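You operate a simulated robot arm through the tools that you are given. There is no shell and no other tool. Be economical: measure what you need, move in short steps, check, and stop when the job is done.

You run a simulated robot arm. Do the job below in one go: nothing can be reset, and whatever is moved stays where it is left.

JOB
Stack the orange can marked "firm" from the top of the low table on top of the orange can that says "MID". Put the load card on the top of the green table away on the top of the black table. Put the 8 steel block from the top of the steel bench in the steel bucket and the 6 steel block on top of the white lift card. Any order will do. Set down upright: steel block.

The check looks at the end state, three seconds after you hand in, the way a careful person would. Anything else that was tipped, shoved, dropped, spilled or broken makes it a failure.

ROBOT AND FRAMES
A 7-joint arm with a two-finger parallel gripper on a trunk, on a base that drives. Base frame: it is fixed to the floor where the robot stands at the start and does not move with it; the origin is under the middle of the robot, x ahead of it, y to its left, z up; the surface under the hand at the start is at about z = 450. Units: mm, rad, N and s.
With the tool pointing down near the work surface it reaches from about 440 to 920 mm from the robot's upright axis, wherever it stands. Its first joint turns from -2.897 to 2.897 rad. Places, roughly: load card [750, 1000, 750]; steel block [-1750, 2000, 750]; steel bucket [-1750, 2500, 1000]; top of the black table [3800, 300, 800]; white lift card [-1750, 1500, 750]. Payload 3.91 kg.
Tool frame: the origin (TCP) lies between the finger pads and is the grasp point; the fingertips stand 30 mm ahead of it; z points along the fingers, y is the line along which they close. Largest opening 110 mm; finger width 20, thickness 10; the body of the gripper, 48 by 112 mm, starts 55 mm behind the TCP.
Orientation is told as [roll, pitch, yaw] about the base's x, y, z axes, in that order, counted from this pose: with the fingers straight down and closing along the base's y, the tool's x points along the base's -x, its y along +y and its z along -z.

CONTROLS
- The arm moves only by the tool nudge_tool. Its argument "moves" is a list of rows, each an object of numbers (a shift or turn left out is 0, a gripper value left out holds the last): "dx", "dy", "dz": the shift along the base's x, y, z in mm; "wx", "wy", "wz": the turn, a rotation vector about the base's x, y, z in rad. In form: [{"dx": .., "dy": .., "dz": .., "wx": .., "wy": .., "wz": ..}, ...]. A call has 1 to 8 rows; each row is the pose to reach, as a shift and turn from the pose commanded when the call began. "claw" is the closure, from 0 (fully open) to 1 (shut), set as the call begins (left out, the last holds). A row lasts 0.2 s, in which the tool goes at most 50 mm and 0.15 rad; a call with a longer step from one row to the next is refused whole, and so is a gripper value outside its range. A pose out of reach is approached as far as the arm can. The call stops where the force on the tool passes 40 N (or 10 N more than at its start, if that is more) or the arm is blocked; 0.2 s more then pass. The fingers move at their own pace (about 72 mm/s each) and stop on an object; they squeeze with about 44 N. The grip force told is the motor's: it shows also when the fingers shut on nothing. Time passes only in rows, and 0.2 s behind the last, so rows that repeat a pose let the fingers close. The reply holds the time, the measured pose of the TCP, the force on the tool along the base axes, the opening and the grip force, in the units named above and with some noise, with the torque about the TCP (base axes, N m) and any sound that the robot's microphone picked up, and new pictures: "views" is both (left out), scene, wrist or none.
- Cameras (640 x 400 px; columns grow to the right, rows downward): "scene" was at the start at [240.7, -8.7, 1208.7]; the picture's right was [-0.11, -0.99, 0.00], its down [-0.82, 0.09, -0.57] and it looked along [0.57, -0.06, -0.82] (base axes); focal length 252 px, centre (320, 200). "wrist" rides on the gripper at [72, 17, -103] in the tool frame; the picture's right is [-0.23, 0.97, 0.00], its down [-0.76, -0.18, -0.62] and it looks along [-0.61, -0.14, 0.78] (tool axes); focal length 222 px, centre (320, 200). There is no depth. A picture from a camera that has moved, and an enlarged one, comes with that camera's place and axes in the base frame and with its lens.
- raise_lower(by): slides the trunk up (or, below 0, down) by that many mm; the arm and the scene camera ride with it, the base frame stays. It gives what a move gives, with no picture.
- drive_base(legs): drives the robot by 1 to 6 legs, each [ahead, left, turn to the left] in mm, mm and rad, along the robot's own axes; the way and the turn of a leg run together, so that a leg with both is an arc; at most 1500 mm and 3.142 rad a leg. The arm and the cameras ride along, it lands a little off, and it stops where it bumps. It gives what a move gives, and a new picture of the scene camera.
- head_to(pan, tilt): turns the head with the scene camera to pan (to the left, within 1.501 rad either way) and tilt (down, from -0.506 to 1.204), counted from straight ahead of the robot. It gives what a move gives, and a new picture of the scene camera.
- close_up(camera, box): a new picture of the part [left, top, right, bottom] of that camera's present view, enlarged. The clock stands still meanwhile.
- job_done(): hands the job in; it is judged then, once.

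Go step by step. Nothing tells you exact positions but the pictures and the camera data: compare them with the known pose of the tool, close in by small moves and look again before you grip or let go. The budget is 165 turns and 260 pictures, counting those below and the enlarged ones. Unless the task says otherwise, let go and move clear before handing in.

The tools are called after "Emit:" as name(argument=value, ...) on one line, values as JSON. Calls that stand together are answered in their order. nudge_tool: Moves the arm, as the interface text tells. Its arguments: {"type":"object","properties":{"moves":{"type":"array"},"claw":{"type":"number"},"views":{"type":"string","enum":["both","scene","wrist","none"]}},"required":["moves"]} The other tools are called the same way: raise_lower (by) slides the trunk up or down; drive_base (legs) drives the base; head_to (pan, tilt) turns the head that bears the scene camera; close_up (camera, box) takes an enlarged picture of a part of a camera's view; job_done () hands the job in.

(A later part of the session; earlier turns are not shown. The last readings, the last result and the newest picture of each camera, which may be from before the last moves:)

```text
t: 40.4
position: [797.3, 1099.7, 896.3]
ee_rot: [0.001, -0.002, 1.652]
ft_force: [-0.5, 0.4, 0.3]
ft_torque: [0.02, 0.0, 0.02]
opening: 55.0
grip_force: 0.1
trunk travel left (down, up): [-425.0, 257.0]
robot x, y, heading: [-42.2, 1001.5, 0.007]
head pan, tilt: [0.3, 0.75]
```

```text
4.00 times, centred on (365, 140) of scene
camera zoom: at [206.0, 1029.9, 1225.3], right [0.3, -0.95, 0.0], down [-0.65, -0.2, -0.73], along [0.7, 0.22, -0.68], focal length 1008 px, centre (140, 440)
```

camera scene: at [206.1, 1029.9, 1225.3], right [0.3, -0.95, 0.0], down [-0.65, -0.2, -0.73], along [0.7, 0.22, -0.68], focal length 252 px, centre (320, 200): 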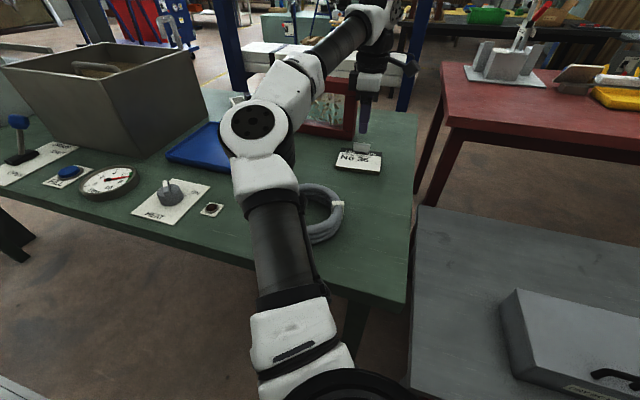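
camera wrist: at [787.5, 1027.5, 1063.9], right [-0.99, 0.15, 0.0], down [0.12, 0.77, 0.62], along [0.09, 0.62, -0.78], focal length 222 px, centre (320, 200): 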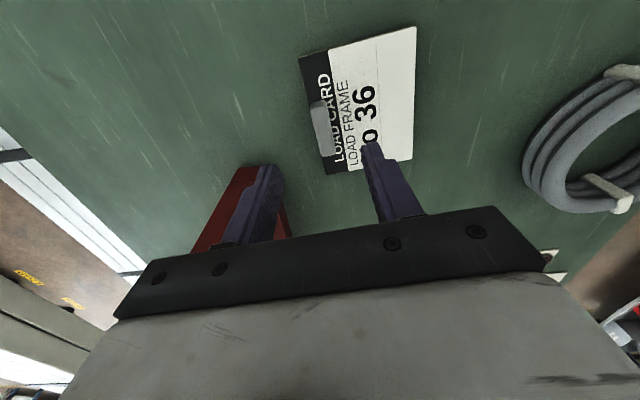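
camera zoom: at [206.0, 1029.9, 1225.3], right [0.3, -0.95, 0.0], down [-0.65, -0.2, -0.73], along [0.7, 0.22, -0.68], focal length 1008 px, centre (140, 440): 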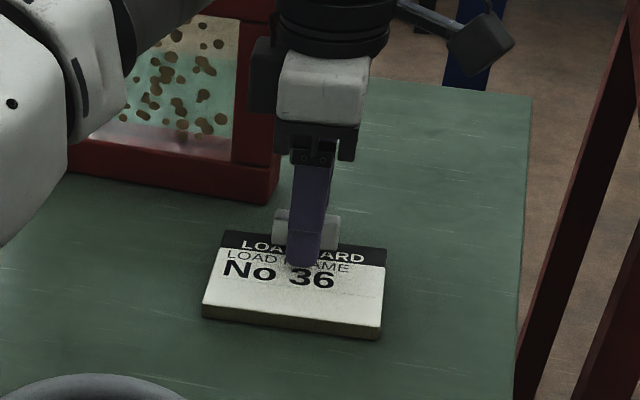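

Fingers straddle the tab with the tips about 8 mm above the card. I'll lower 5 mm and close.

Emit:
nudge_tool(moves=[{"dy": -1, "dx": -1, "dz": -3}, {"dy": -1, "dx": -1, "dz": -5}, {"dy": -1, "dx": -1, "dz": -5}], views="none")

Emit:
nudge_tool(moves=[{"dz": 0}, {"dz": 0}, {"dz": 0}, {"dz": 0}], claw=1)

```text
t: 41.2
position: [796.7, 1099.4, 892.6]
ee_rot: [0.0, 0.0, 1.652]
ft_force: [-0.5, -0.3, -0.6]
ft_torque: [0.01, -0.01, -0.04]
opening: 54.9
grip_force: 0.1
trunk travel left (down, up): [-425.0, 257.0]
robot x, y, heading: [-41.2, 1002.1, 0.007]
head pan, tilt: [0.3, 0.75]
```

```text
t: 42.2
position: [796.9, 1099.9, 891.8]
ee_rot: [-0.002, -0.002, 1.652]
ft_force: [-0.2, -0.1, 0.0]
ft_torque: [-0.02, -0.01, -0.02]
opening: 13.0
grip_force: 44.3
trunk travel left (down, up): [-425.0, 257.0]
robot x, y, heading: [-39.5, 1004.2, 0.006]
head pan, tilt: [0.3, 0.75]
camera scene: at [206.1, 1029.9, 1225.3], right [0.3, -0.95, 0.0], down [-0.65, -0.2, -0.73], along [0.7, 0.22, -0.68], focal length 252 px, centre (320, 200)
camera wrist: at [785.3, 1025.1, 995.8], right [-0.99, 0.15, 0.0], down [0.12, 0.77, 0.62], along [0.09, 0.62, -0.78], focal length 222 px, centre (320, 200)
```

scene: 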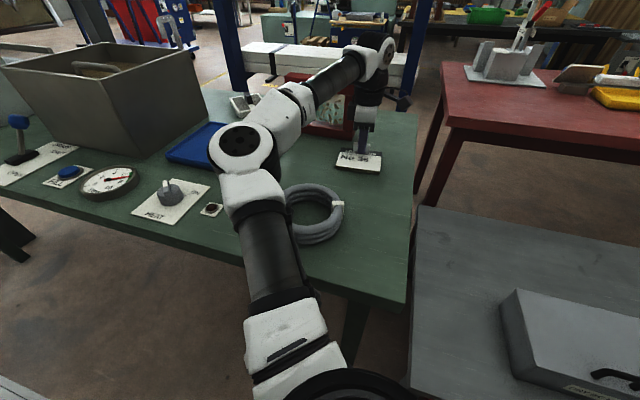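
wrist: 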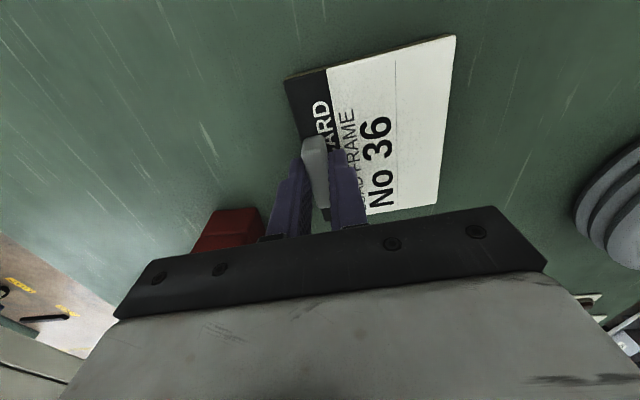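

Holding the tab at a 13 mm opening. I'll lift straight up and pull back towards the robot.

Emit:
nudge_tool(moves=[{"dz": 20}, {"dz": 50}, {"dz": 90}, {"dz": 130}, {"dz": 150}, {"dz": 150, "dx": -40, "dy": -10}, {"dz": 150, "dx": -80, "dy": -20}, {"dz": 150, "dx": -120, "dy": -30}])

```text
t: 44.0
position: [677.3, 1070.4, 1042.9]
ee_rot: [-0.001, 0.0, 1.651]
ft_force: [0.5, 0.6, 0.6]
ft_torque: [0.02, -0.01, -0.02]
opening: 13.1
grip_force: 44.2
trunk travel left (down, up): [-425.0, 257.0]
robot x, y, heading: [-41.1, 1007.6, 0.007]
head pan, tilt: [0.3, 0.75]
camera scene: at [205.9, 1029.9, 1225.3], right [0.3, -0.95, 0.0], down [-0.65, -0.2, -0.73], along [0.7, 0.22, -0.68], focal length 252 px, centre (320, 200)
camera wrist: at [666.1, 995.6, 1145.6], right [-0.99, 0.15, 0.0], down [0.12, 0.77, 0.62], along [0.09, 0.62, -0.78], focal length 222 px, centre (320, 200)
```

scene: 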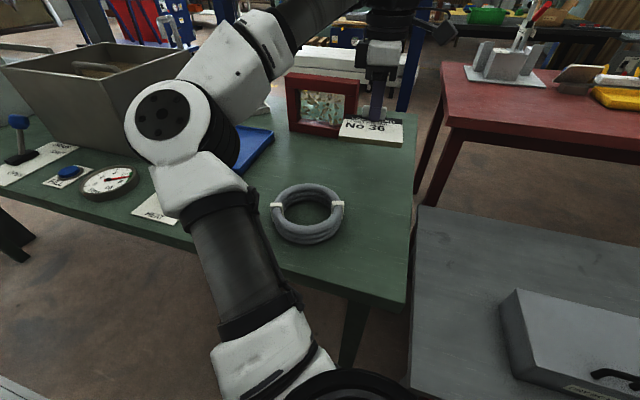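
wrist: 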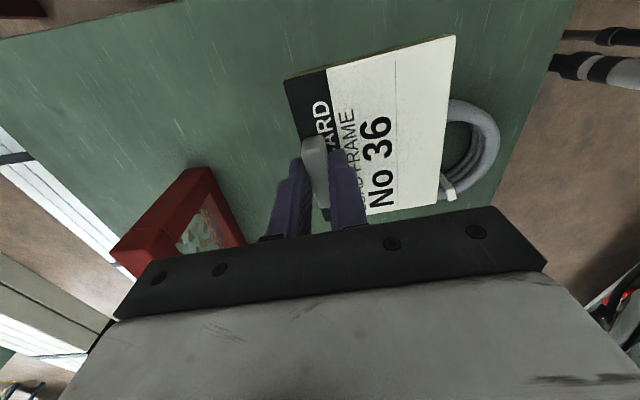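

The card hangs level. I'll tuck the arm in and look around for a driving route.

Emit:
nudge_tool(moves=[{"dx": -45, "dy": -10}, {"dx": -90, "dy": -20}, {"dx": -135, "dy": -30}, {"dx": -180, "dy": -45}, {"dx": -225, "dy": -60}, {"dx": -225, "dy": -60}], views="none")

Emit:
head_to(pan=1.2, tilt=0.35)

Emit:
head_to(pan=0.2, tilt=0.3)

```text
t: 45.4
position: [451.3, 1009.6, 1042.3]
ee_rot: [0.0, 0.0, 1.651]
ft_force: [-0.5, 0.3, -0.8]
ft_torque: [-0.04, -0.04, -0.01]
opening: 13.1
grip_force: 44.4
trunk travel left (down, up): [-425.0, 257.0]
robot x, y, heading: [-42.2, 1006.9, 0.01]
head pan, tilt: [0.3, 0.75]
```

```text
t: 46.6
position: [451.9, 1009.0, 1043.3]
ee_rot: [-0.001, -0.001, 1.651]
ft_force: [-0.5, -0.6, -1.7]
ft_torque: [0.01, -0.04, -0.03]
opening: 12.8
grip_force: 43.5
trunk travel left (down, up): [-425.0, 257.0]
robot x, y, heading: [-41.3, 1007.0, 0.004]
head pan, tilt: [1.201, 0.351]
camera scene: at [160.4, 1091.9, 1260.9], right [0.93, -0.36, 0.0], down [-0.12, -0.32, -0.94], along [0.34, 0.88, -0.34], focal length 252 px, centre (320, 200)
```

scene: 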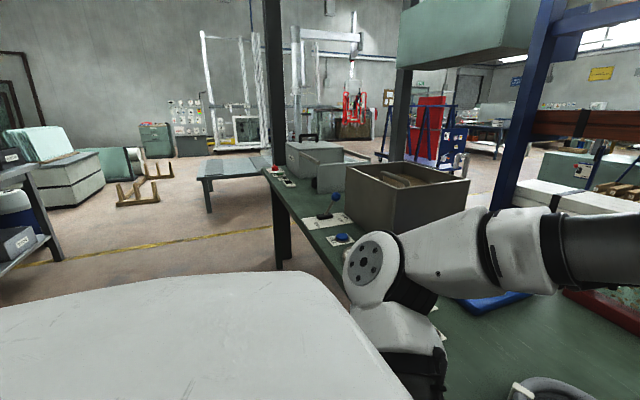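

```text
t: 47.9
position: [452.3, 1009.2, 1042.4]
ee_rot: [0.0, 0.0, 1.65]
ft_force: [-0.2, 0.3, -0.2]
ft_torque: [-0.02, -0.07, 0.01]
opening: 12.8
grip_force: 43.8
trunk travel left (down, up): [-425.0, 257.0]
robot x, y, heading: [-43.4, 1001.5, 0.006]
head pan, tilt: [0.201, 0.3]
camera scene: at [218.4, 1024.1, 1265.7], right [0.2, -0.98, 0.0], down [-0.29, -0.06, -0.96], along [0.94, 0.2, -0.3], focal length 252 px, centre (320, 200)
```

scene: 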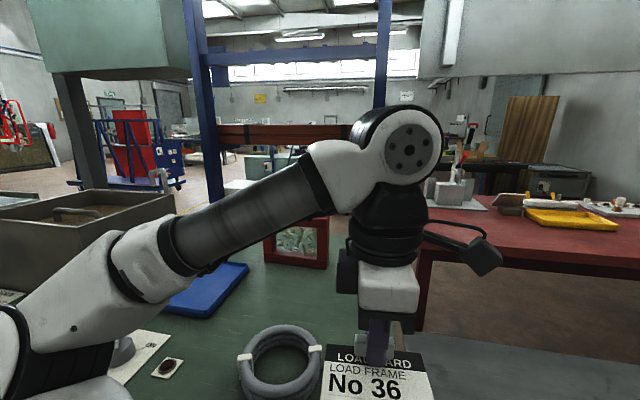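

The route seems to go left past the end of the green table (y≈2920), then on around. I'll back off a little and drive left past the table's end.

Emit:
drive_base(legs=[[-200, 0, 0], [0, 1300, 0], [0, 1300, 0]])

Emit:
head_to(pan=-0.5, tilt=0.35)

```text
t: 69.2
position: [233.3, 3597.8, 1043.4]
ee_rot: [-0.001, 0.002, 1.649]
ft_force: [0.2, 0.1, -1.3]
ft_torque: [-0.01, -0.03, 0.01]
opening: 13.0
grip_force: 44.1
trunk travel left (down, up): [-425.0, 257.0]
robot x, y, heading: [-263.0, 3597.7, 0.0]
head pan, tilt: [0.201, 0.3]
camera scene: at [-1.2, 3612.3, 1265.7], right [0.2, -0.98, 0.0], down [-0.29, -0.06, -0.96], along [0.94, 0.19, -0.3], focal length 252 px, centre (320, 200)
```

scene: 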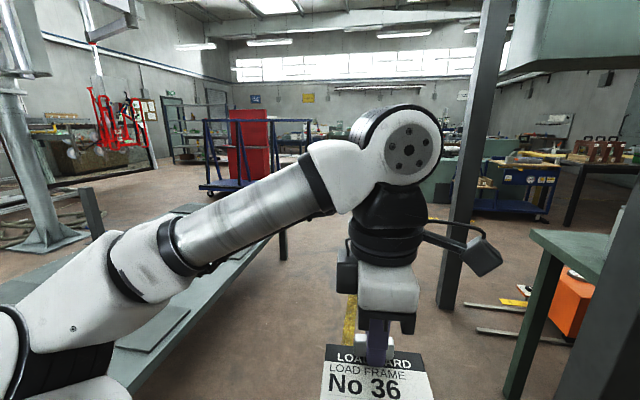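

```text
t: 70.3
position: [232.8, 3597.0, 1041.3]
ee_rot: [0.001, 0.0, 1.65]
ft_force: [0.8, 0.3, -0.7]
ft_torque: [-0.02, -0.01, -0.02]
opening: 12.8
grip_force: 44.2
trunk travel left (down, up): [-425.0, 257.0]
robot x, y, heading: [-259.6, 3595.5, 0.001]
head pan, tilt: [-0.499, 0.351]
camera scene: at [-10.8, 3549.2, 1260.9], right [-0.48, -0.88, 0.0], down [-0.3, 0.16, -0.94], along [0.83, -0.45, -0.34], focal length 252 px, centre (320, 200)
```

scene: 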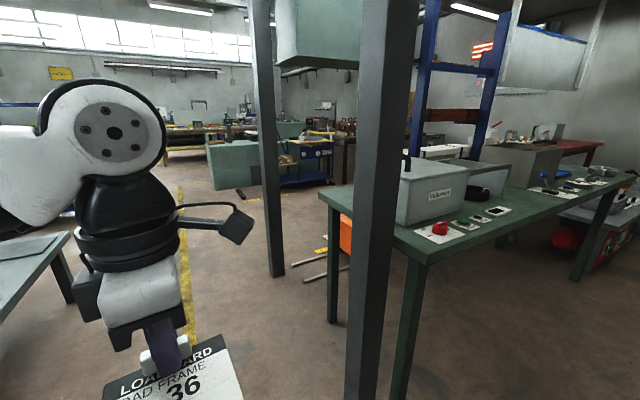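

A clear corridor about 1.2 m wide runs ahead, between the posts (y≈3030) and the grey bench (y≈4250). I'll drive ahead along y≈3640.

Emit:
drive_base(legs=[[0, 40, 0], [1400, 0, 0]])

Emit:
head_to(pan=-0.7, tilt=0.4)

```text
t: 77.9
position: [1633.0, 3641.4, 1042.1]
ee_rot: [0.0, -0.001, 1.652]
ft_force: [0.2, -0.3, -0.7]
ft_torque: [-0.01, -0.03, 0.01]
opening: 12.9
grip_force: 44.3
trunk travel left (down, up): [-425.0, 257.0]
robot x, y, heading: [1139.3, 3641.9, 0.002]
head pan, tilt: [-0.499, 0.351]
camera scene: at [1388.7, 3593.6, 1260.9], right [-0.48, -0.88, 0.0], down [-0.3, 0.16, -0.94], along [0.83, -0.45, -0.34], focal length 252 px, centre (320, 200)
```

scene: 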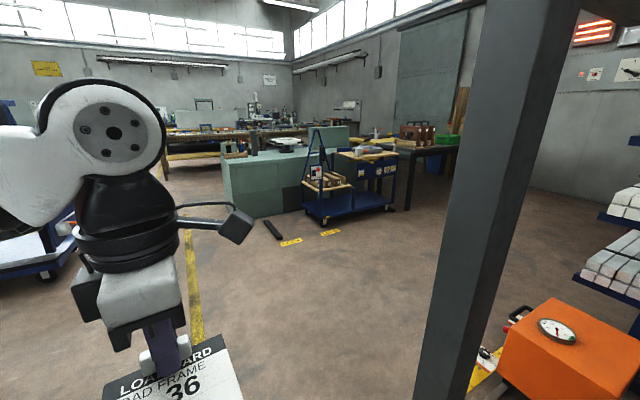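

```text
t: 78.6
position: [1632.0, 3642.4, 1043.2]
ee_rot: [-0.001, -0.001, 1.648]
ft_force: [-0.3, -0.3, -0.2]
ft_torque: [-0.02, -0.03, 0.02]
opening: 13.2
grip_force: 44.0
trunk travel left (down, up): [-425.0, 257.0]
robot x, y, heading: [1139.8, 3640.6, 0.0]
head pan, tilt: [-0.7, 0.4]
camera scene: at [1377.9, 3578.5, 1256.4], right [-0.64, -0.77, 0.0], down [-0.3, 0.25, -0.92], along [0.71, -0.59, -0.39], focal length 252 px, centre (320, 200)
```

scene: 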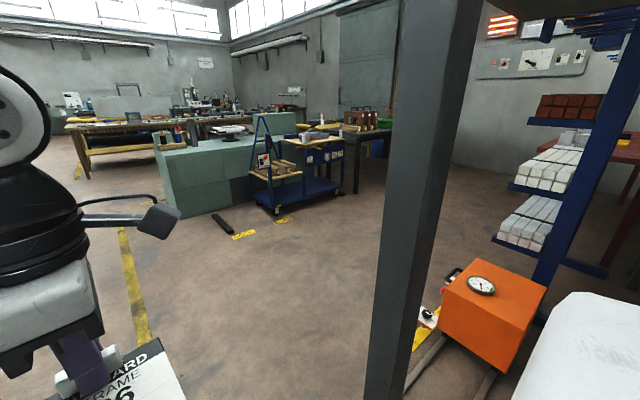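

The black table is at about x 3600+, y up to ~1050, with open floor on its near side. I'll drive to x≈2640, then go right partway and look.

Emit:
drive_base(legs=[[1500, 0, 0], [0, -1400, 0]])

Emit:
head_to(pan=-0.9, tilt=0.45)

```text
t: 96.6
position: [3136.5, 2255.5, 1041.5]
ee_rot: [0.0, 0.001, 1.652]
ft_force: [0.7, 0.6, 0.1]
ft_torque: [0.01, -0.03, 0.01]
opening: 12.6
grip_force: 43.8
trunk travel left (down, up): [-425.0, 257.0]
robot x, y, heading: [2641.8, 2248.9, 0.007]
head pan, tilt: [-0.7, 0.4]
camera scene: at [2883.4, 2189.9, 1256.4], right [-0.64, -0.77, 0.0], down [-0.3, 0.25, -0.92], along [0.71, -0.59, -0.39], focal length 252 px, centre (320, 200)
```

scene: 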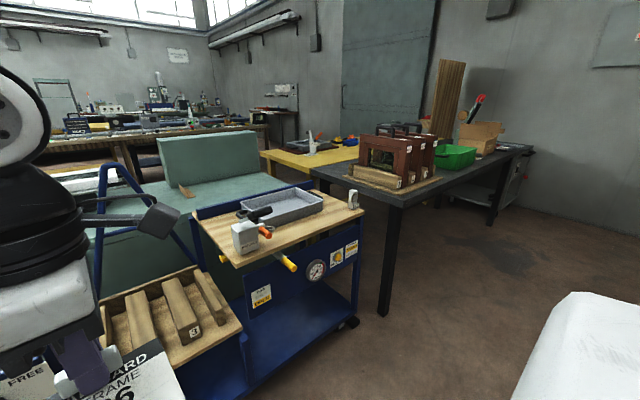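

```text
t: 97.3
position: [3137.2, 2254.4, 1042.6]
ee_rot: [0.0, 0.0, 1.652]
ft_force: [-0.3, 0.0, 0.0]
ft_torque: [0.0, -0.03, 0.02]
opening: 13.0
grip_force: 44.0
trunk travel left (down, up): [-425.0, 257.0]
robot x, y, heading: [2644.7, 2249.5, 0.01]
head pan, tilt: [-0.901, 0.45]
camera scene: at [2869.7, 2177.5, 1251.7], right [-0.78, -0.63, 0.0], down [-0.27, 0.34, -0.9], along [0.56, -0.7, -0.44], focal length 252 px, centre (320, 200)
```

scene: 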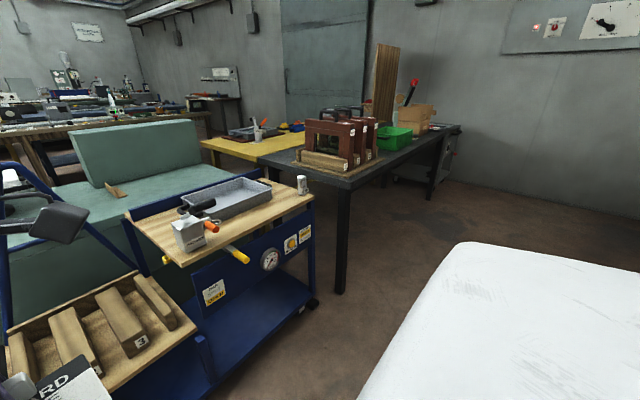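

The way is free. The black table's near edge is at x≈3480, spanning y≈1180 to -700. I'll drive right to y≈300 and then approach.

Emit:
drive_base(legs=[[0, -1450, 0], [0, -500, 0]])

Emit:
head_to(pan=-0.2, tilt=0.4)

```text
t: 112.7
position: [3140.8, 310.2, 1043.0]
ee_rot: [0.001, 0.0, 1.649]
ft_force: [-0.2, 0.2, -0.4]
ft_torque: [-0.01, -0.02, -0.01]
opening: 12.8
grip_force: 44.1
trunk travel left (down, up): [-425.0, 257.0]
robot x, y, heading: [2647.9, 307.9, 0.004]
head pan, tilt: [-0.901, 0.45]
camera scene: at [2873.5, 234.7, 1251.7], right [-0.78, -0.62, 0.0], down [-0.27, 0.34, -0.9], along [0.56, -0.7, -0.44], focal length 252 px, centre (320, 200)
```

scene: 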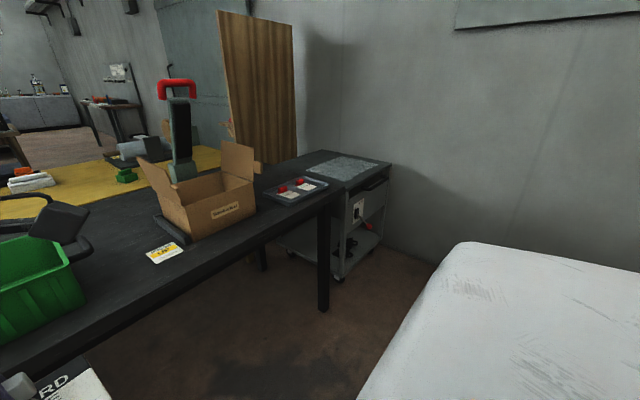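

```text
t: 113.8
position: [3141.1, 310.2, 1041.6]
ee_rot: [-0.001, 0.001, 1.649]
ft_force: [-0.1, -0.2, -1.1]
ft_torque: [-0.03, -0.03, 0.02]
opening: 12.9
grip_force: 43.8
trunk travel left (down, up): [-425.0, 257.0]
robot x, y, heading: [2645.1, 304.0, -0.0]
head pan, tilt: [-0.201, 0.4]
camera scene: at [2907.0, 288.3, 1256.4], right [-0.2, -0.98, 0.0], down [-0.38, 0.08, -0.92], along [0.9, -0.18, -0.39], focal length 252 px, centre (320, 200)
```

scene: 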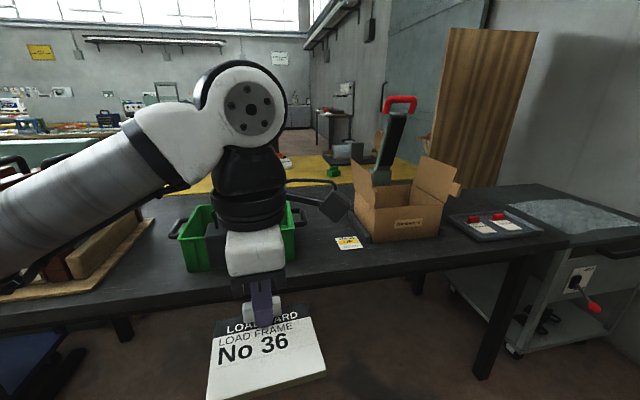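

The black table has free space between the green tray and the cardboard box. I'll drive ahead 320 mm and move the arm aside for a clear view.

Emit:
drive_base(legs=[[320, 0, 0]])

Emit:
head_to(pan=-0.25, tilt=0.75)

```text
t: 115.9
position: [3458.0, 310.6, 1042.4]
ee_rot: [-0.001, 0.0, 1.649]
ft_force: [-0.2, 0.3, -0.2]
ft_torque: [0.0, -0.04, 0.0]
opening: 13.0
grip_force: 44.4
trunk travel left (down, up): [-425.0, 257.0]
robot x, y, heading: [2958.3, 310.5, 0.001]
head pan, tilt: [-0.201, 0.4]
camera scene: at [3224.1, 288.5, 1256.3], right [-0.2, -0.98, 0.0], down [-0.38, 0.08, -0.92], along [0.9, -0.18, -0.39], focal length 252 px, centre (320, 200)
```

scene: 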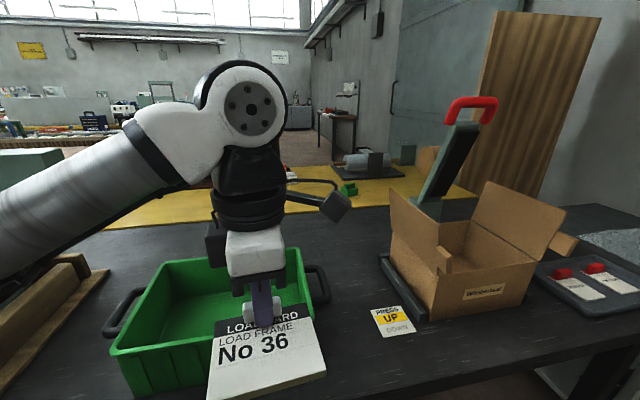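

```text
t: 116.7
position: [3458.0, 310.6, 1042.0]
ee_rot: [-0.002, -0.001, 1.647]
ft_force: [-0.4, -0.6, -0.9]
ft_torque: [0.01, 0.0, 0.0]
opening: 12.9
grip_force: 43.9
trunk travel left (down, up): [-425.0, 257.0]
robot x, y, heading: [2961.9, 305.9, -0.002]
head pan, tilt: [-0.25, 0.75]
camera scene: at [3213.5, 286.4, 1225.4], right [-0.25, -0.97, 0.0], down [-0.66, 0.17, -0.73], along [0.71, -0.18, -0.68], focal length 252 px, centre (320, 200)
```

scene: 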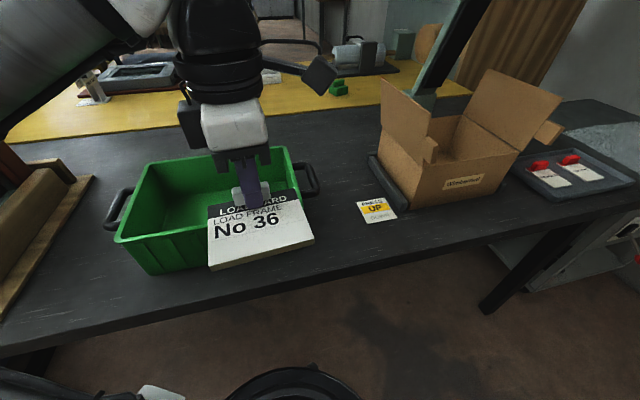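

The free spot is between the tray and the "PRESS UP" sticker, with the card centred near y≈145 and spanning x≈3490–3578. I'll move the card above it, still high.

Emit:
nudge_tool(moves=[{"dx": 25, "dy": -38}, {"dx": 50, "dy": -76}, {"dx": 75, "dy": -114}, {"dx": 100, "dy": -150}, {"dx": 115, "dy": -165}, {"dx": 115, "dy": -165}])

```text
t: 118.1
position: [3573.5, 143.6, 1043.1]
ee_rot: [0.001, 0.001, 1.646]
ft_force: [0.5, -0.6, -0.7]
ft_torque: [-0.03, -0.03, 0.02]
opening: 12.6
grip_force: 44.4
trunk travel left (down, up): [-425.0, 257.0]
robot x, y, heading: [2963.1, 306.6, 0.004]
head pan, tilt: [-0.25, 0.75]
camera scene: at [3213.4, 286.4, 1225.3], right [-0.25, -0.97, 0.0], down [-0.66, 0.17, -0.73], along [0.71, -0.18, -0.68], focal length 252 px, centre (320, 200)
camera wrist: at [3561.8, 70.2, 1145.4], right [-0.99, 0.15, 0.0], down [0.12, 0.77, 0.62], along [0.1, 0.62, -0.78], focal length 222 px, centre (320, 200)
```

scene: 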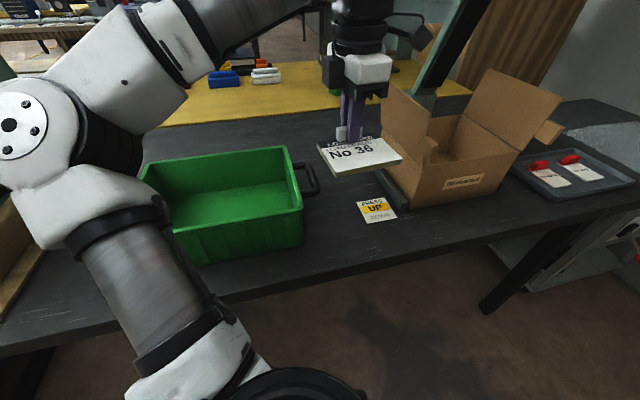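
wrist: 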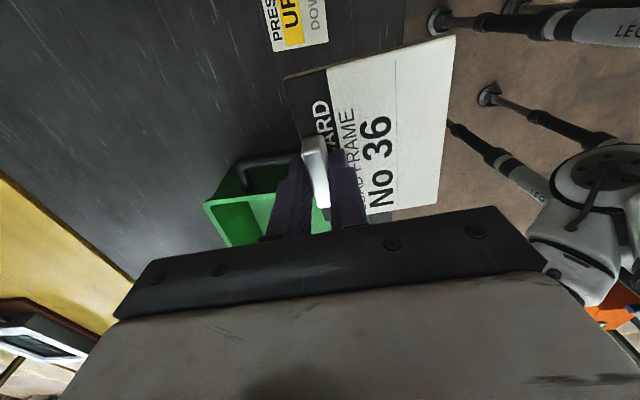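

I'll shift slightly towards the tray to avoid the sticker, then lower to just above the table.

Emit:
nudge_tool(moves=[{"dy": 10, "dz": -40}, {"dy": 10, "dz": -80}, {"dy": 10, "dz": -120}, {"dy": 10, "dz": -150}, {"dy": 10, "dz": -165}, {"dy": 10, "dz": -165}])

Emit:
close_up(camera="scene", box=[260, 130, 420, 260])

```text
t: 119.5
position: [3574.3, 153.9, 876.4]
ee_rot: [0.0, 0.001, 1.646]
ft_force: [-0.2, -0.8, -0.3]
ft_torque: [-0.01, -0.03, 0.0]
opening: 13.0
grip_force: 43.9
trunk travel left (down, up): [-425.0, 257.0]
robot x, y, heading: [2963.6, 307.0, 0.003]
head pan, tilt: [-0.25, 0.75]
camera scene: at [3213.5, 286.4, 1225.3], right [-0.25, -0.97, 0.0], down [-0.66, 0.17, -0.73], along [0.71, -0.18, -0.68], focal length 252 px, centre (320, 200)
camera wrist: at [3561.3, 80.7, 979.6], right [-0.99, 0.15, 0.0], down [0.12, 0.77, 0.62], along [0.09, 0.62, -0.78], focal length 222 px, centre (320, 200)
```

scene: 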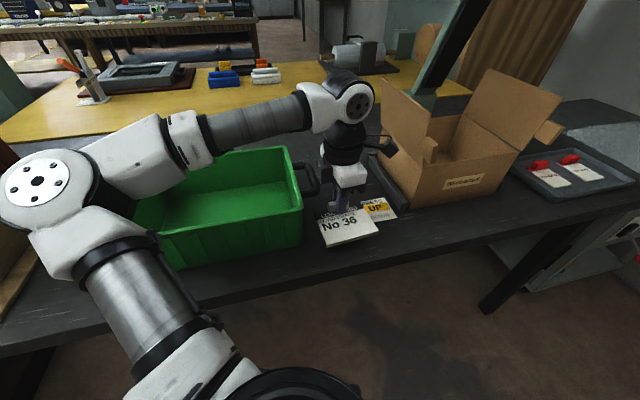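
wrist: 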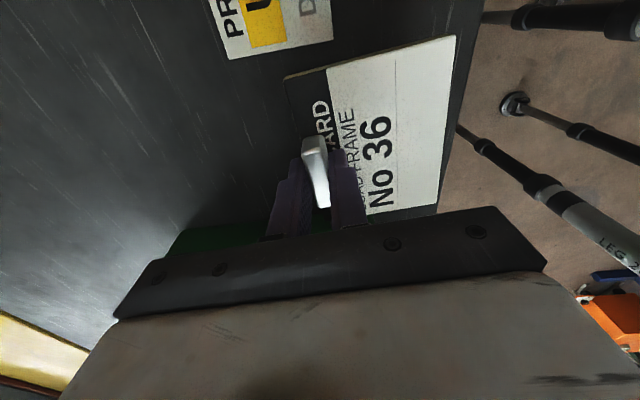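

```text
3.08 times, centred on (340, 195) of scene
camera zoom: at [3213.5, 286.4, 1225.3], right [-0.25, -0.97, 0.0], down [-0.66, 0.17, -0.73], along [0.71, -0.18, -0.68], focal length 776 px, centre (258, 215)
```

zoom: 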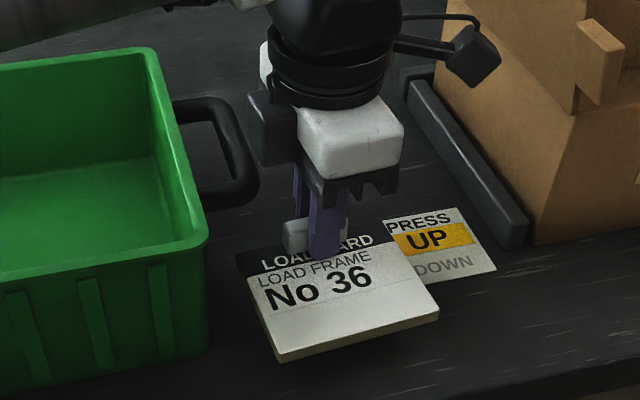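

Clearances are good on all sides. I'll lower in small steps to contact.

Emit:
nudge_tool(moves=[{"dz": -10}, {"dz": -17}, {"dz": -17}], views="none")

Emit:
nudge_tool(moves=[{"dz": -2}, {"dz": -4}, {"dz": -4}], views="none")

Emit:
close_up(camera="scene", box=[290, 150, 400, 260])

```text
t: 120.3
position: [3572.4, 154.9, 860.2]
ee_rot: [0.001, 0.0, 1.65]
ft_force: [-0.5, -0.4, -1.0]
ft_torque: [0.03, -0.03, -0.04]
opening: 13.2
grip_force: 44.1
trunk travel left (down, up): [-425.0, 257.0]
robot x, y, heading: [2963.4, 302.9, 0.003]
head pan, tilt: [-0.25, 0.75]
```

```text
t: 121.1
position: [3573.1, 154.6, 856.4]
ee_rot: [0.0, 0.001, 1.648]
ft_force: [0.0, 0.1, -0.8]
ft_torque: [-0.01, -0.03, 0.0]
opening: 13.1
grip_force: 44.3
trunk travel left (down, up): [-425.0, 257.0]
robot x, y, heading: [2963.6, 308.8, 0.004]
head pan, tilt: [-0.25, 0.75]
```

```text
3.64 times, centred on (345, 205) of scene
camera zoom: at [3213.5, 286.4, 1225.3], right [-0.25, -0.97, 0.0], down [-0.66, 0.17, -0.73], along [0.71, -0.18, -0.68], focal length 917 px, centre (229, 182)
```

zoom: 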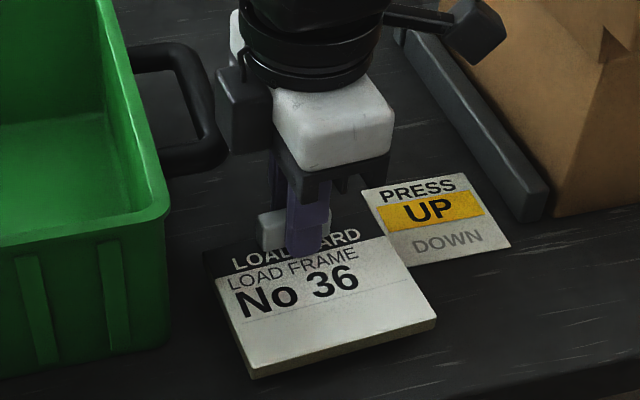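

Emit:
nudge_tool(moves=[{"dz": -2}, {"dz": -3}, {"dz": -3}], views="none")

Emit:
nudge_tool(moves=[{"dz": -2}, {"dz": -3}, {"dz": -3}], views="none")

```text
t: 121.9
position: [3573.5, 154.6, 852.8]
ee_rot: [0.001, 0.0, 1.647]
ft_force: [-0.4, -0.8, -0.2]
ft_torque: [0.01, -0.03, -0.03]
opening: 13.1
grip_force: 43.9
trunk travel left (down, up): [-425.0, 257.0]
robot x, y, heading: [2959.1, 307.8, -0.002]
head pan, tilt: [-0.25, 0.75]
```

```text
t: 122.7
position: [3573.8, 154.5, 851.2]
ee_rot: [-0.001, 0.0, 1.649]
ft_force: [-0.6, 0.4, -1.1]
ft_torque: [-0.04, -0.01, -0.02]
opening: 12.8
grip_force: 44.5
trunk travel left (down, up): [-425.0, 257.0]
robot x, y, heading: [2962.5, 309.6, 0.003]
head pan, tilt: [-0.25, 0.75]
```

Emit:
nudge_tool(moves=[{"dz": -2}, {"dz": -3}, {"dz": -3}], views="none")

Emit:
nudge_tool(moves=[{"dz": -2}, {"dz": -3}, {"dz": -3}])

```text
t: 123.5
position: [3573.0, 154.4, 847.4]
ee_rot: [0.0, 0.001, 1.647]
ft_force: [-1.1, -0.1, -1.1]
ft_torque: [0.01, -0.01, -0.01]
opening: 13.1
grip_force: 44.0
trunk travel left (down, up): [-425.0, 257.0]
robot x, y, heading: [2960.9, 305.1, 0.001]
head pan, tilt: [-0.25, 0.75]
```

```text
t: 124.3
position: [3574.1, 154.3, 844.3]
ee_rot: [-0.001, 0.001, 1.646]
ft_force: [0.2, 0.1, -0.4]
ft_torque: [-0.01, -0.01, 0.01]
opening: 12.7
grip_force: 43.9
trunk travel left (down, up): [-425.0, 257.0]
robot x, y, heading: [2964.4, 303.4, 0.002]
head pan, tilt: [-0.25, 0.75]
camera scene: at [3213.5, 286.4, 1225.3], right [-0.25, -0.97, 0.0], down [-0.66, 0.17, -0.73], along [0.71, -0.18, -0.68], focal length 252 px, centre (320, 200)
camera wrist: at [3561.2, 80.8, 947.7], right [-0.99, 0.15, 0.0], down [0.12, 0.77, 0.62], along [0.1, 0.62, -0.78], focal length 222 px, centre (320, 200)
```

scene: 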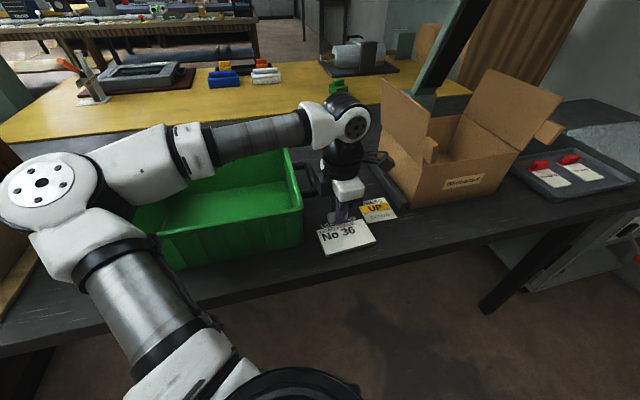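
wrist: 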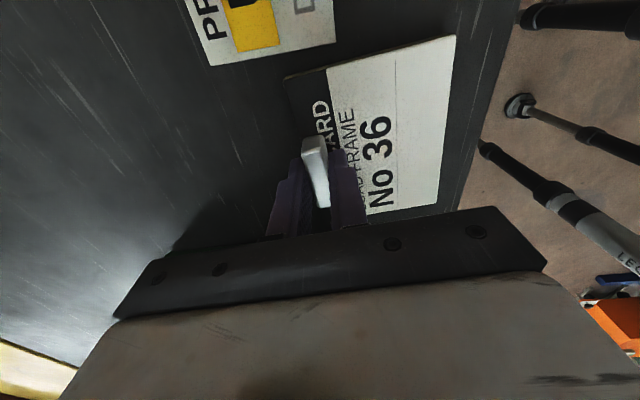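

Still no contact. I'll continue down in small steps.

Emit:
nudge_tool(moves=[{"dz": -2}, {"dz": -3}, {"dz": -3}], views="none")

Emit:
nudge_tool(moves=[{"dz": -2}, {"dz": -3}, {"dz": -3}], views="none")

Emit:
close_up(camera="scene", box=[290, 170, 400, 270])

```text
t: 125.1
position: [3572.2, 155.0, 842.2]
ee_rot: [-0.003, 0.001, 1.647]
ft_force: [1.0, -2.4, 9.6]
ft_torque: [0.4, 0.12, 0.0]
opening: 12.9
grip_force: 44.3
trunk travel left (down, up): [-425.0, 257.0]
robot x, y, heading: [2964.5, 306.9, 0.001]
head pan, tilt: [-0.25, 0.75]
```

```text
t: 125.9
position: [3572.9, 154.8, 841.9]
ee_rot: [-0.009, 0.004, 1.648]
ft_force: [-3.6, 1.7, 20.5]
ft_torque: [0.45, 0.59, -0.06]
opening: 12.9
grip_force: 43.8
trunk travel left (down, up): [-425.0, 257.0]
robot x, y, heading: [2962.3, 305.8, 0.001]
head pan, tilt: [-0.25, 0.75]
stopped in row 3: the force on the tool passed its limit at 41 N (the readings are from after the stop); the commanded pose is now the measured one
```

```text
4.00 times, centred on (345, 220) of scene
camera zoom: at [3211.9, 287.1, 1225.5], right [-0.25, -0.97, 0.0], down [-0.66, 0.17, -0.73], along [0.71, -0.18, -0.68], focal length 1008 px, centre (220, 120)
```

zoom: 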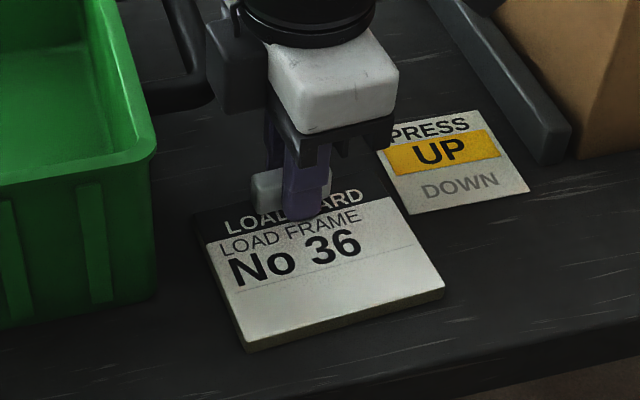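

The card is down on the table, clear of the tray and sticker. I'll ease up slightly, open and rise.

Emit:
nudge_tool(moves=[{"dz": 1}, {"dz": 1}], views="none")

Emit:
nudge_tool(moves=[{"dz": 0}, {"dz": 0}, {"dz": 0}], claw=0.6, views="none")

Emit:
nudge_tool(moves=[{"dz": 30}, {"dz": 75}, {"dz": 120}, {"dz": 165}, {"dz": 200}, {"dz": 200, "dx": -45}, {"dz": 200, "dx": -90, "dy": 20}, {"dz": 200, "dx": -130, "dy": 40}])

Emit:
close_up(camera="scene", box=[260, 150, 440, 270])

```text
t: 126.5
position: [3573.2, 154.4, 842.0]
ee_rot: [-0.003, 0.003, 1.648]
ft_force: [-4.4, 3.5, 18.5]
ft_torque: [0.19, 0.43, -0.07]
opening: 13.1
grip_force: 44.4
trunk travel left (down, up): [-425.0, 257.0]
robot x, y, heading: [2965.8, 307.7, 0.001]
head pan, tilt: [-0.25, 0.75]
```

```text
t: 127.3
position: [3573.8, 155.1, 842.1]
ee_rot: [-0.006, 0.005, 1.65]
ft_force: [7.0, -2.2, 20.7]
ft_torque: [-0.07, 0.31, 0.1]
opening: 40.6
grip_force: 0.0
trunk travel left (down, up): [-425.0, 257.0]
robot x, y, heading: [2963.8, 306.2, 0.005]
head pan, tilt: [-0.25, 0.75]
```

```text
t: 129.1
position: [3442.9, 193.4, 1041.1]
ee_rot: [-0.004, 0.003, 1.65]
ft_force: [-0.2, 0.1, -0.3]
ft_torque: [0.0, -0.01, -0.03]
opening: 44.0
grip_force: 0.0
trunk travel left (down, up): [-425.0, 257.0]
robot x, y, heading: [2961.2, 306.0, 0.001]
head pan, tilt: [-0.25, 0.75]
camera scene: at [3213.4, 286.6, 1225.3], right [-0.25, -0.97, 0.0], down [-0.66, 0.17, -0.73], along [0.71, -0.18, -0.68], focal length 252 px, centre (320, 200)
camera wrist: at [3431.2, 119.7, 1144.6], right [-0.99, 0.15, 0.0], down [0.12, 0.78, 0.62], along [0.1, 0.61, -0.78], focal length 222 px, centre (320, 200)
```

scene: 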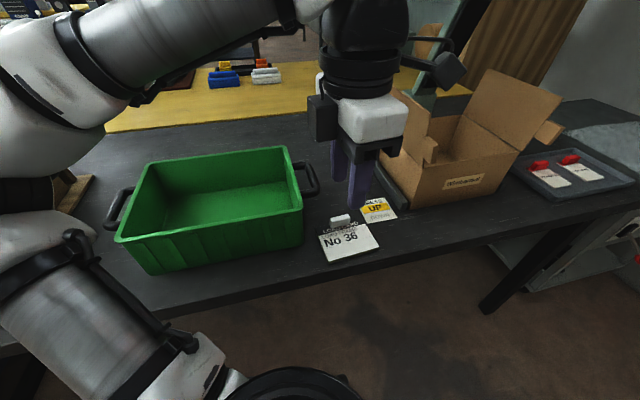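
wrist: 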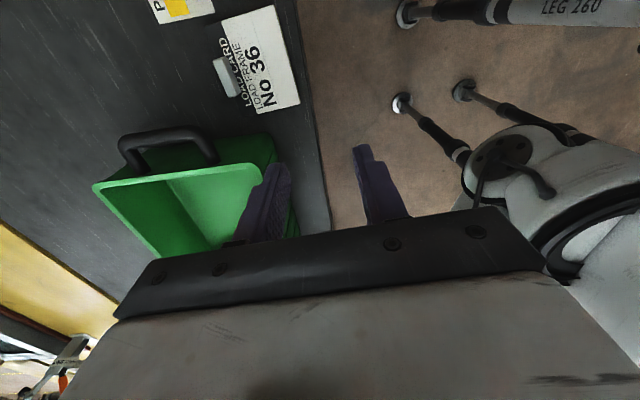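

```text
3.33 times, centred on (350, 210) of scene
camera zoom: at [3213.4, 286.6, 1225.3], right [-0.25, -0.97, 0.0], down [-0.66, 0.17, -0.73], along [0.71, -0.18, -0.68], focal length 840 px, centre (220, 167)
```

zoom: 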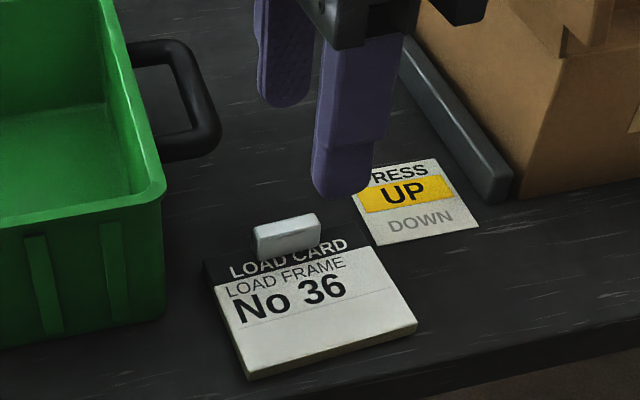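

The load card rests flat on the black table. Next I'll drive back the same way towards the steel bench.

Emit:
drive_base(legs=[[-320, 0, 0], [0, 1400, 0], [0, 1400, 0], [0, 535, 0], [-1450, 0, 0], [-1450, 0, 0]])

Emit:
head_to(pan=1.5, tilt=0.4)

```text
t: 170.4
position: [206.3, 3475.9, 1041.2]
ee_rot: [-0.004, 0.003, 1.693]
ft_force: [0.4, -0.1, 0.3]
ft_torque: [0.04, -0.03, 0.01]
opening: 44.0
grip_force: 0.1
trunk travel left (down, up): [-425.0, 257.0]
robot x, y, heading: [-278.4, 3573.1, 0.045]
head pan, tilt: [-0.25, 0.75]
camera scene: at [-28.3, 3559.4, 1225.3], right [-0.2, -0.98, 0.0], down [-0.67, 0.14, -0.73], along [0.72, -0.15, -0.68], focal length 252 px, centre (320, 200)
```

scene: 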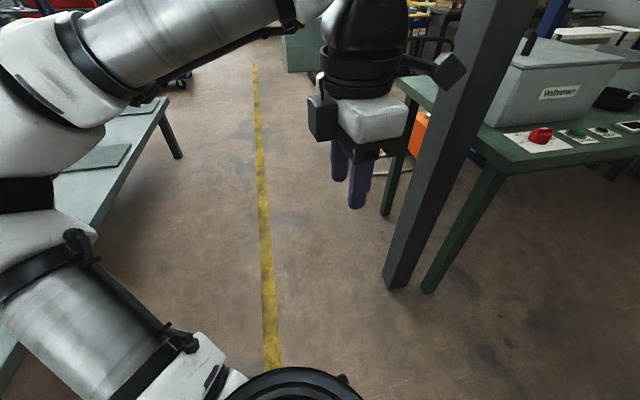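

```text
t: 172.2
position: [206.8, 3475.0, 1041.2]
ee_rot: [-0.005, 0.002, 1.694]
ft_force: [-0.5, -0.2, 1.2]
ft_torque: [0.0, 0.02, 0.05]
opening: 44.1
grip_force: 0.0
trunk travel left (down, up): [-425.0, 257.0]
robot x, y, heading: [-279.6, 3569.9, 0.044]
head pan, tilt: [1.499, 0.4]
camera scene: at [-106.8, 3668.9, 1256.4], right [1.0, -0.03, 0.0], down [-0.01, -0.39, -0.92], along [0.03, 0.92, -0.39], focal length 252 px, centre (320, 200)
```

scene: 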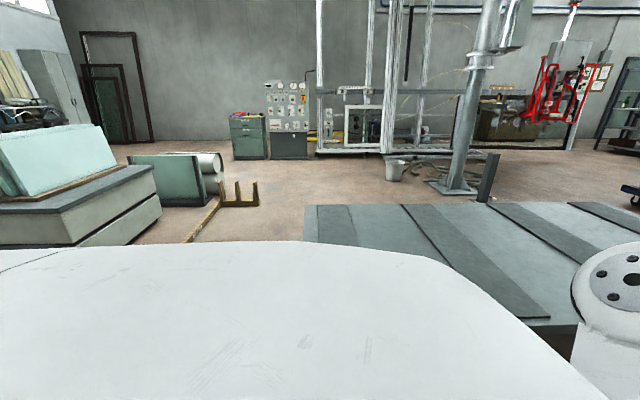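

I'll turn to face the steel bench (heading π), then move down to y≈2100 and look at it.

Emit:
drive_base(legs=[[0, 0, 1.55], [0, 0, 1.547], [0, 1450, 0]])

Emit:
head_to(pan=0.0, tilt=0.35)

```text
t: 191.4
position: [-721.5, 2221.1, 1040.1]
ee_rot: [-0.005, 0.004, -1.466]
ft_force: [0.1, -0.5, -0.5]
ft_torque: [0.0, -0.01, -0.02]
opening: 43.9
grip_force: 0.1
trunk travel left (down, up): [-425.0, 257.0]
robot x, y, heading: [-233.9, 2119.3, -3.115]
head pan, tilt: [1.499, 0.4]
camera scene: at [-413.2, 2021.2, 1256.4], right [-1.0, 0.04, 0.0], down [0.02, 0.39, -0.92], along [-0.04, -0.92, -0.39], focal length 252 px, centre (320, 200)
```

scene: 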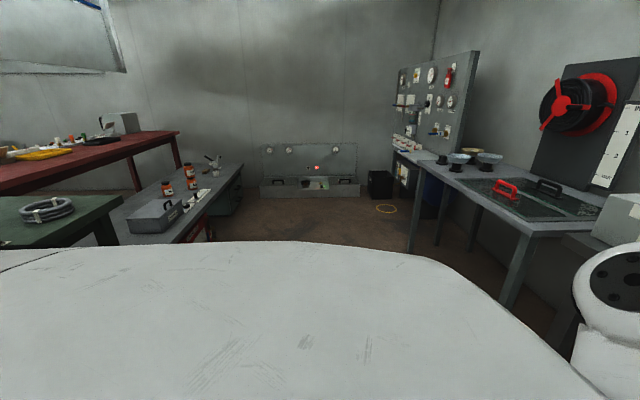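

```text
t: 193.1
position: [-721.4, 2220.2, 1040.5]
ee_rot: [-0.004, 0.003, -1.466]
ft_force: [-0.4, -0.6, -0.4]
ft_torque: [0.01, -0.01, -0.02]
opening: 43.6
grip_force: 0.0
trunk travel left (down, up): [-425.0, 257.0]
robot x, y, heading: [-237.9, 2117.1, -3.12]
head pan, tilt: [0.0, 0.351]
camera scene: at [-502.2, 2111.1, 1260.9], right [-0.03, 1.0, 0.0], down [0.34, 0.01, -0.94], along [-0.94, -0.03, -0.34], focal length 252 px, centre (320, 200)
```

scene: 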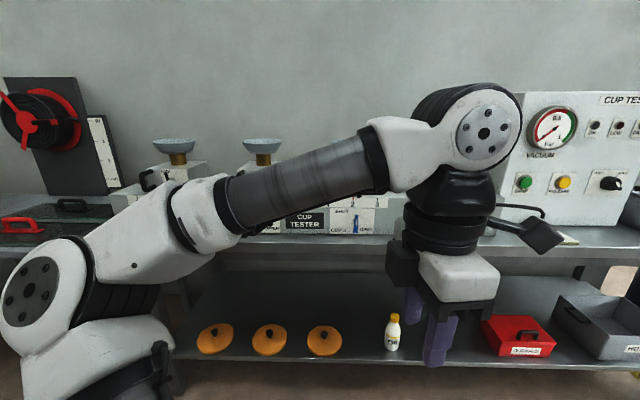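

Emit:
head_to(pan=-0.55, tilt=0.35)

Emit:
head_to(pan=0.6, tilt=0.35)

```text
t: 194.0
position: [-720.9, 2220.2, 1040.9]
ee_rot: [-0.003, 0.003, -1.467]
ft_force: [-0.9, -0.1, -0.2]
ft_torque: [0.0, -0.02, 0.03]
opening: 44.2
grip_force: 0.2
trunk travel left (down, up): [-425.0, 257.0]
robot x, y, heading: [-236.2, 2123.7, -3.112]
head pan, tilt: [-0.55, 0.351]
camera scene: at [-489.9, 2160.1, 1260.9], right [0.5, 0.87, 0.0], down [0.3, -0.17, -0.94], along [-0.81, 0.47, -0.34], focal length 252 px, centre (320, 200)
```

scene: 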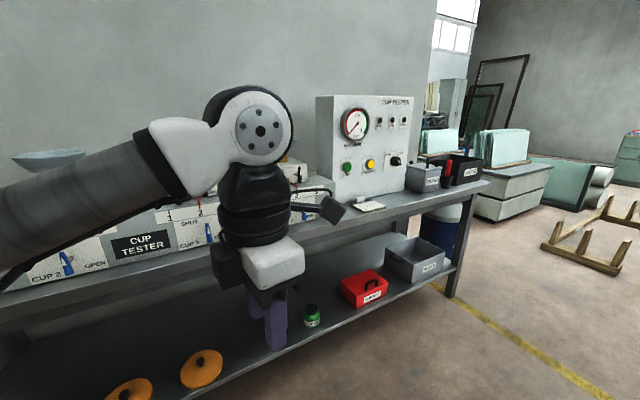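

```text
t: 195.4
position: [-722.2, 2221.2, 1040.7]
ee_rot: [-0.003, 0.004, -1.465]
ft_force: [0.2, 0.2, -0.8]
ft_torque: [-0.01, 0.03, 0.0]
opening: 43.8
grip_force: 0.1
trunk travel left (down, up): [-425.0, 257.0]
robot x, y, heading: [-238.3, 2120.9, -3.113]
head pan, tilt: [0.6, 0.351]
camera scene: at [-484.5, 2059.1, 1260.9], right [-0.59, 0.81, 0.0], down [0.28, 0.2, -0.94], along [-0.76, -0.55, -0.34], focal length 252 px, centre (320, 200)
```

scene: 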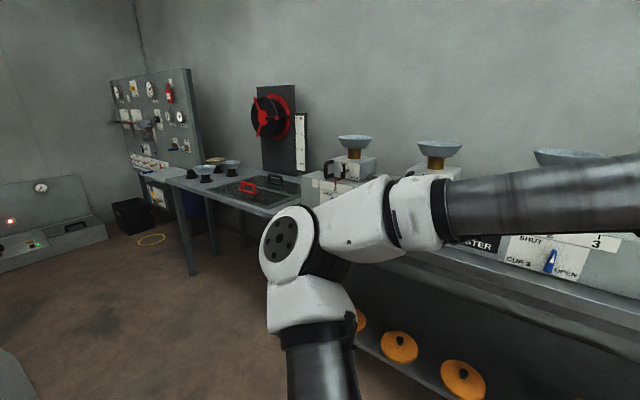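

Emit:
head_to(pan=-0.5, tilt=0.4)

Emit:
close_up(camera="scene", box=[290, 90, 500, 300])

```text
t: 196.7
position: [-721.0, 2220.1, 1040.9]
ee_rot: [-0.004, 0.003, -1.466]
ft_force: [0.7, -0.1, 0.6]
ft_torque: [-0.01, 0.01, 0.03]
opening: 43.9
grip_force: 0.0
trunk travel left (down, up): [-425.0, 257.0]
robot x, y, heading: [-237.5, 2117.3, -3.113]
head pan, tilt: [-0.499, 0.4]
camera scene: at [-491.7, 2155.8, 1256.4], right [0.45, 0.89, 0.0], down [0.35, -0.18, -0.92], along [-0.82, 0.42, -0.39], focal length 252 px, centre (320, 200)
```

scene: 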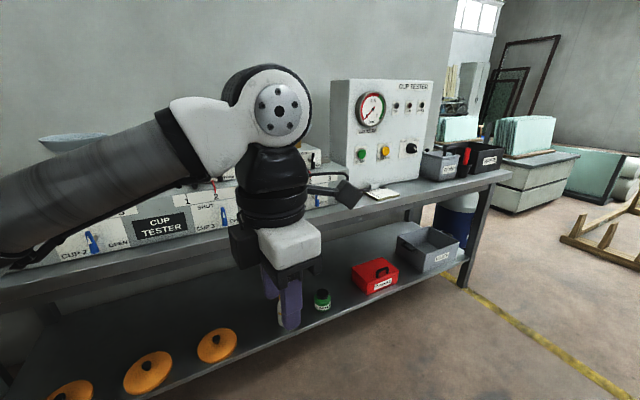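

```text
1.90 times, centred on (395, 195) of scene
camera zoom: at [-491.7, 2155.8, 1256.4], right [0.45, 0.89, 0.0], down [0.35, -0.18, -0.92], along [-0.82, 0.42, -0.39], focal length 480 px, centre (177, 210)
```

zoom: 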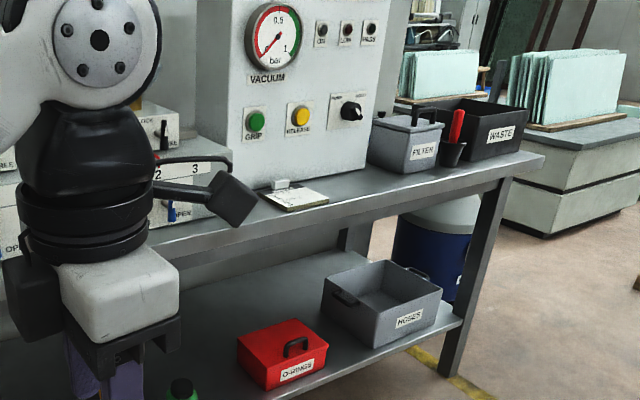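

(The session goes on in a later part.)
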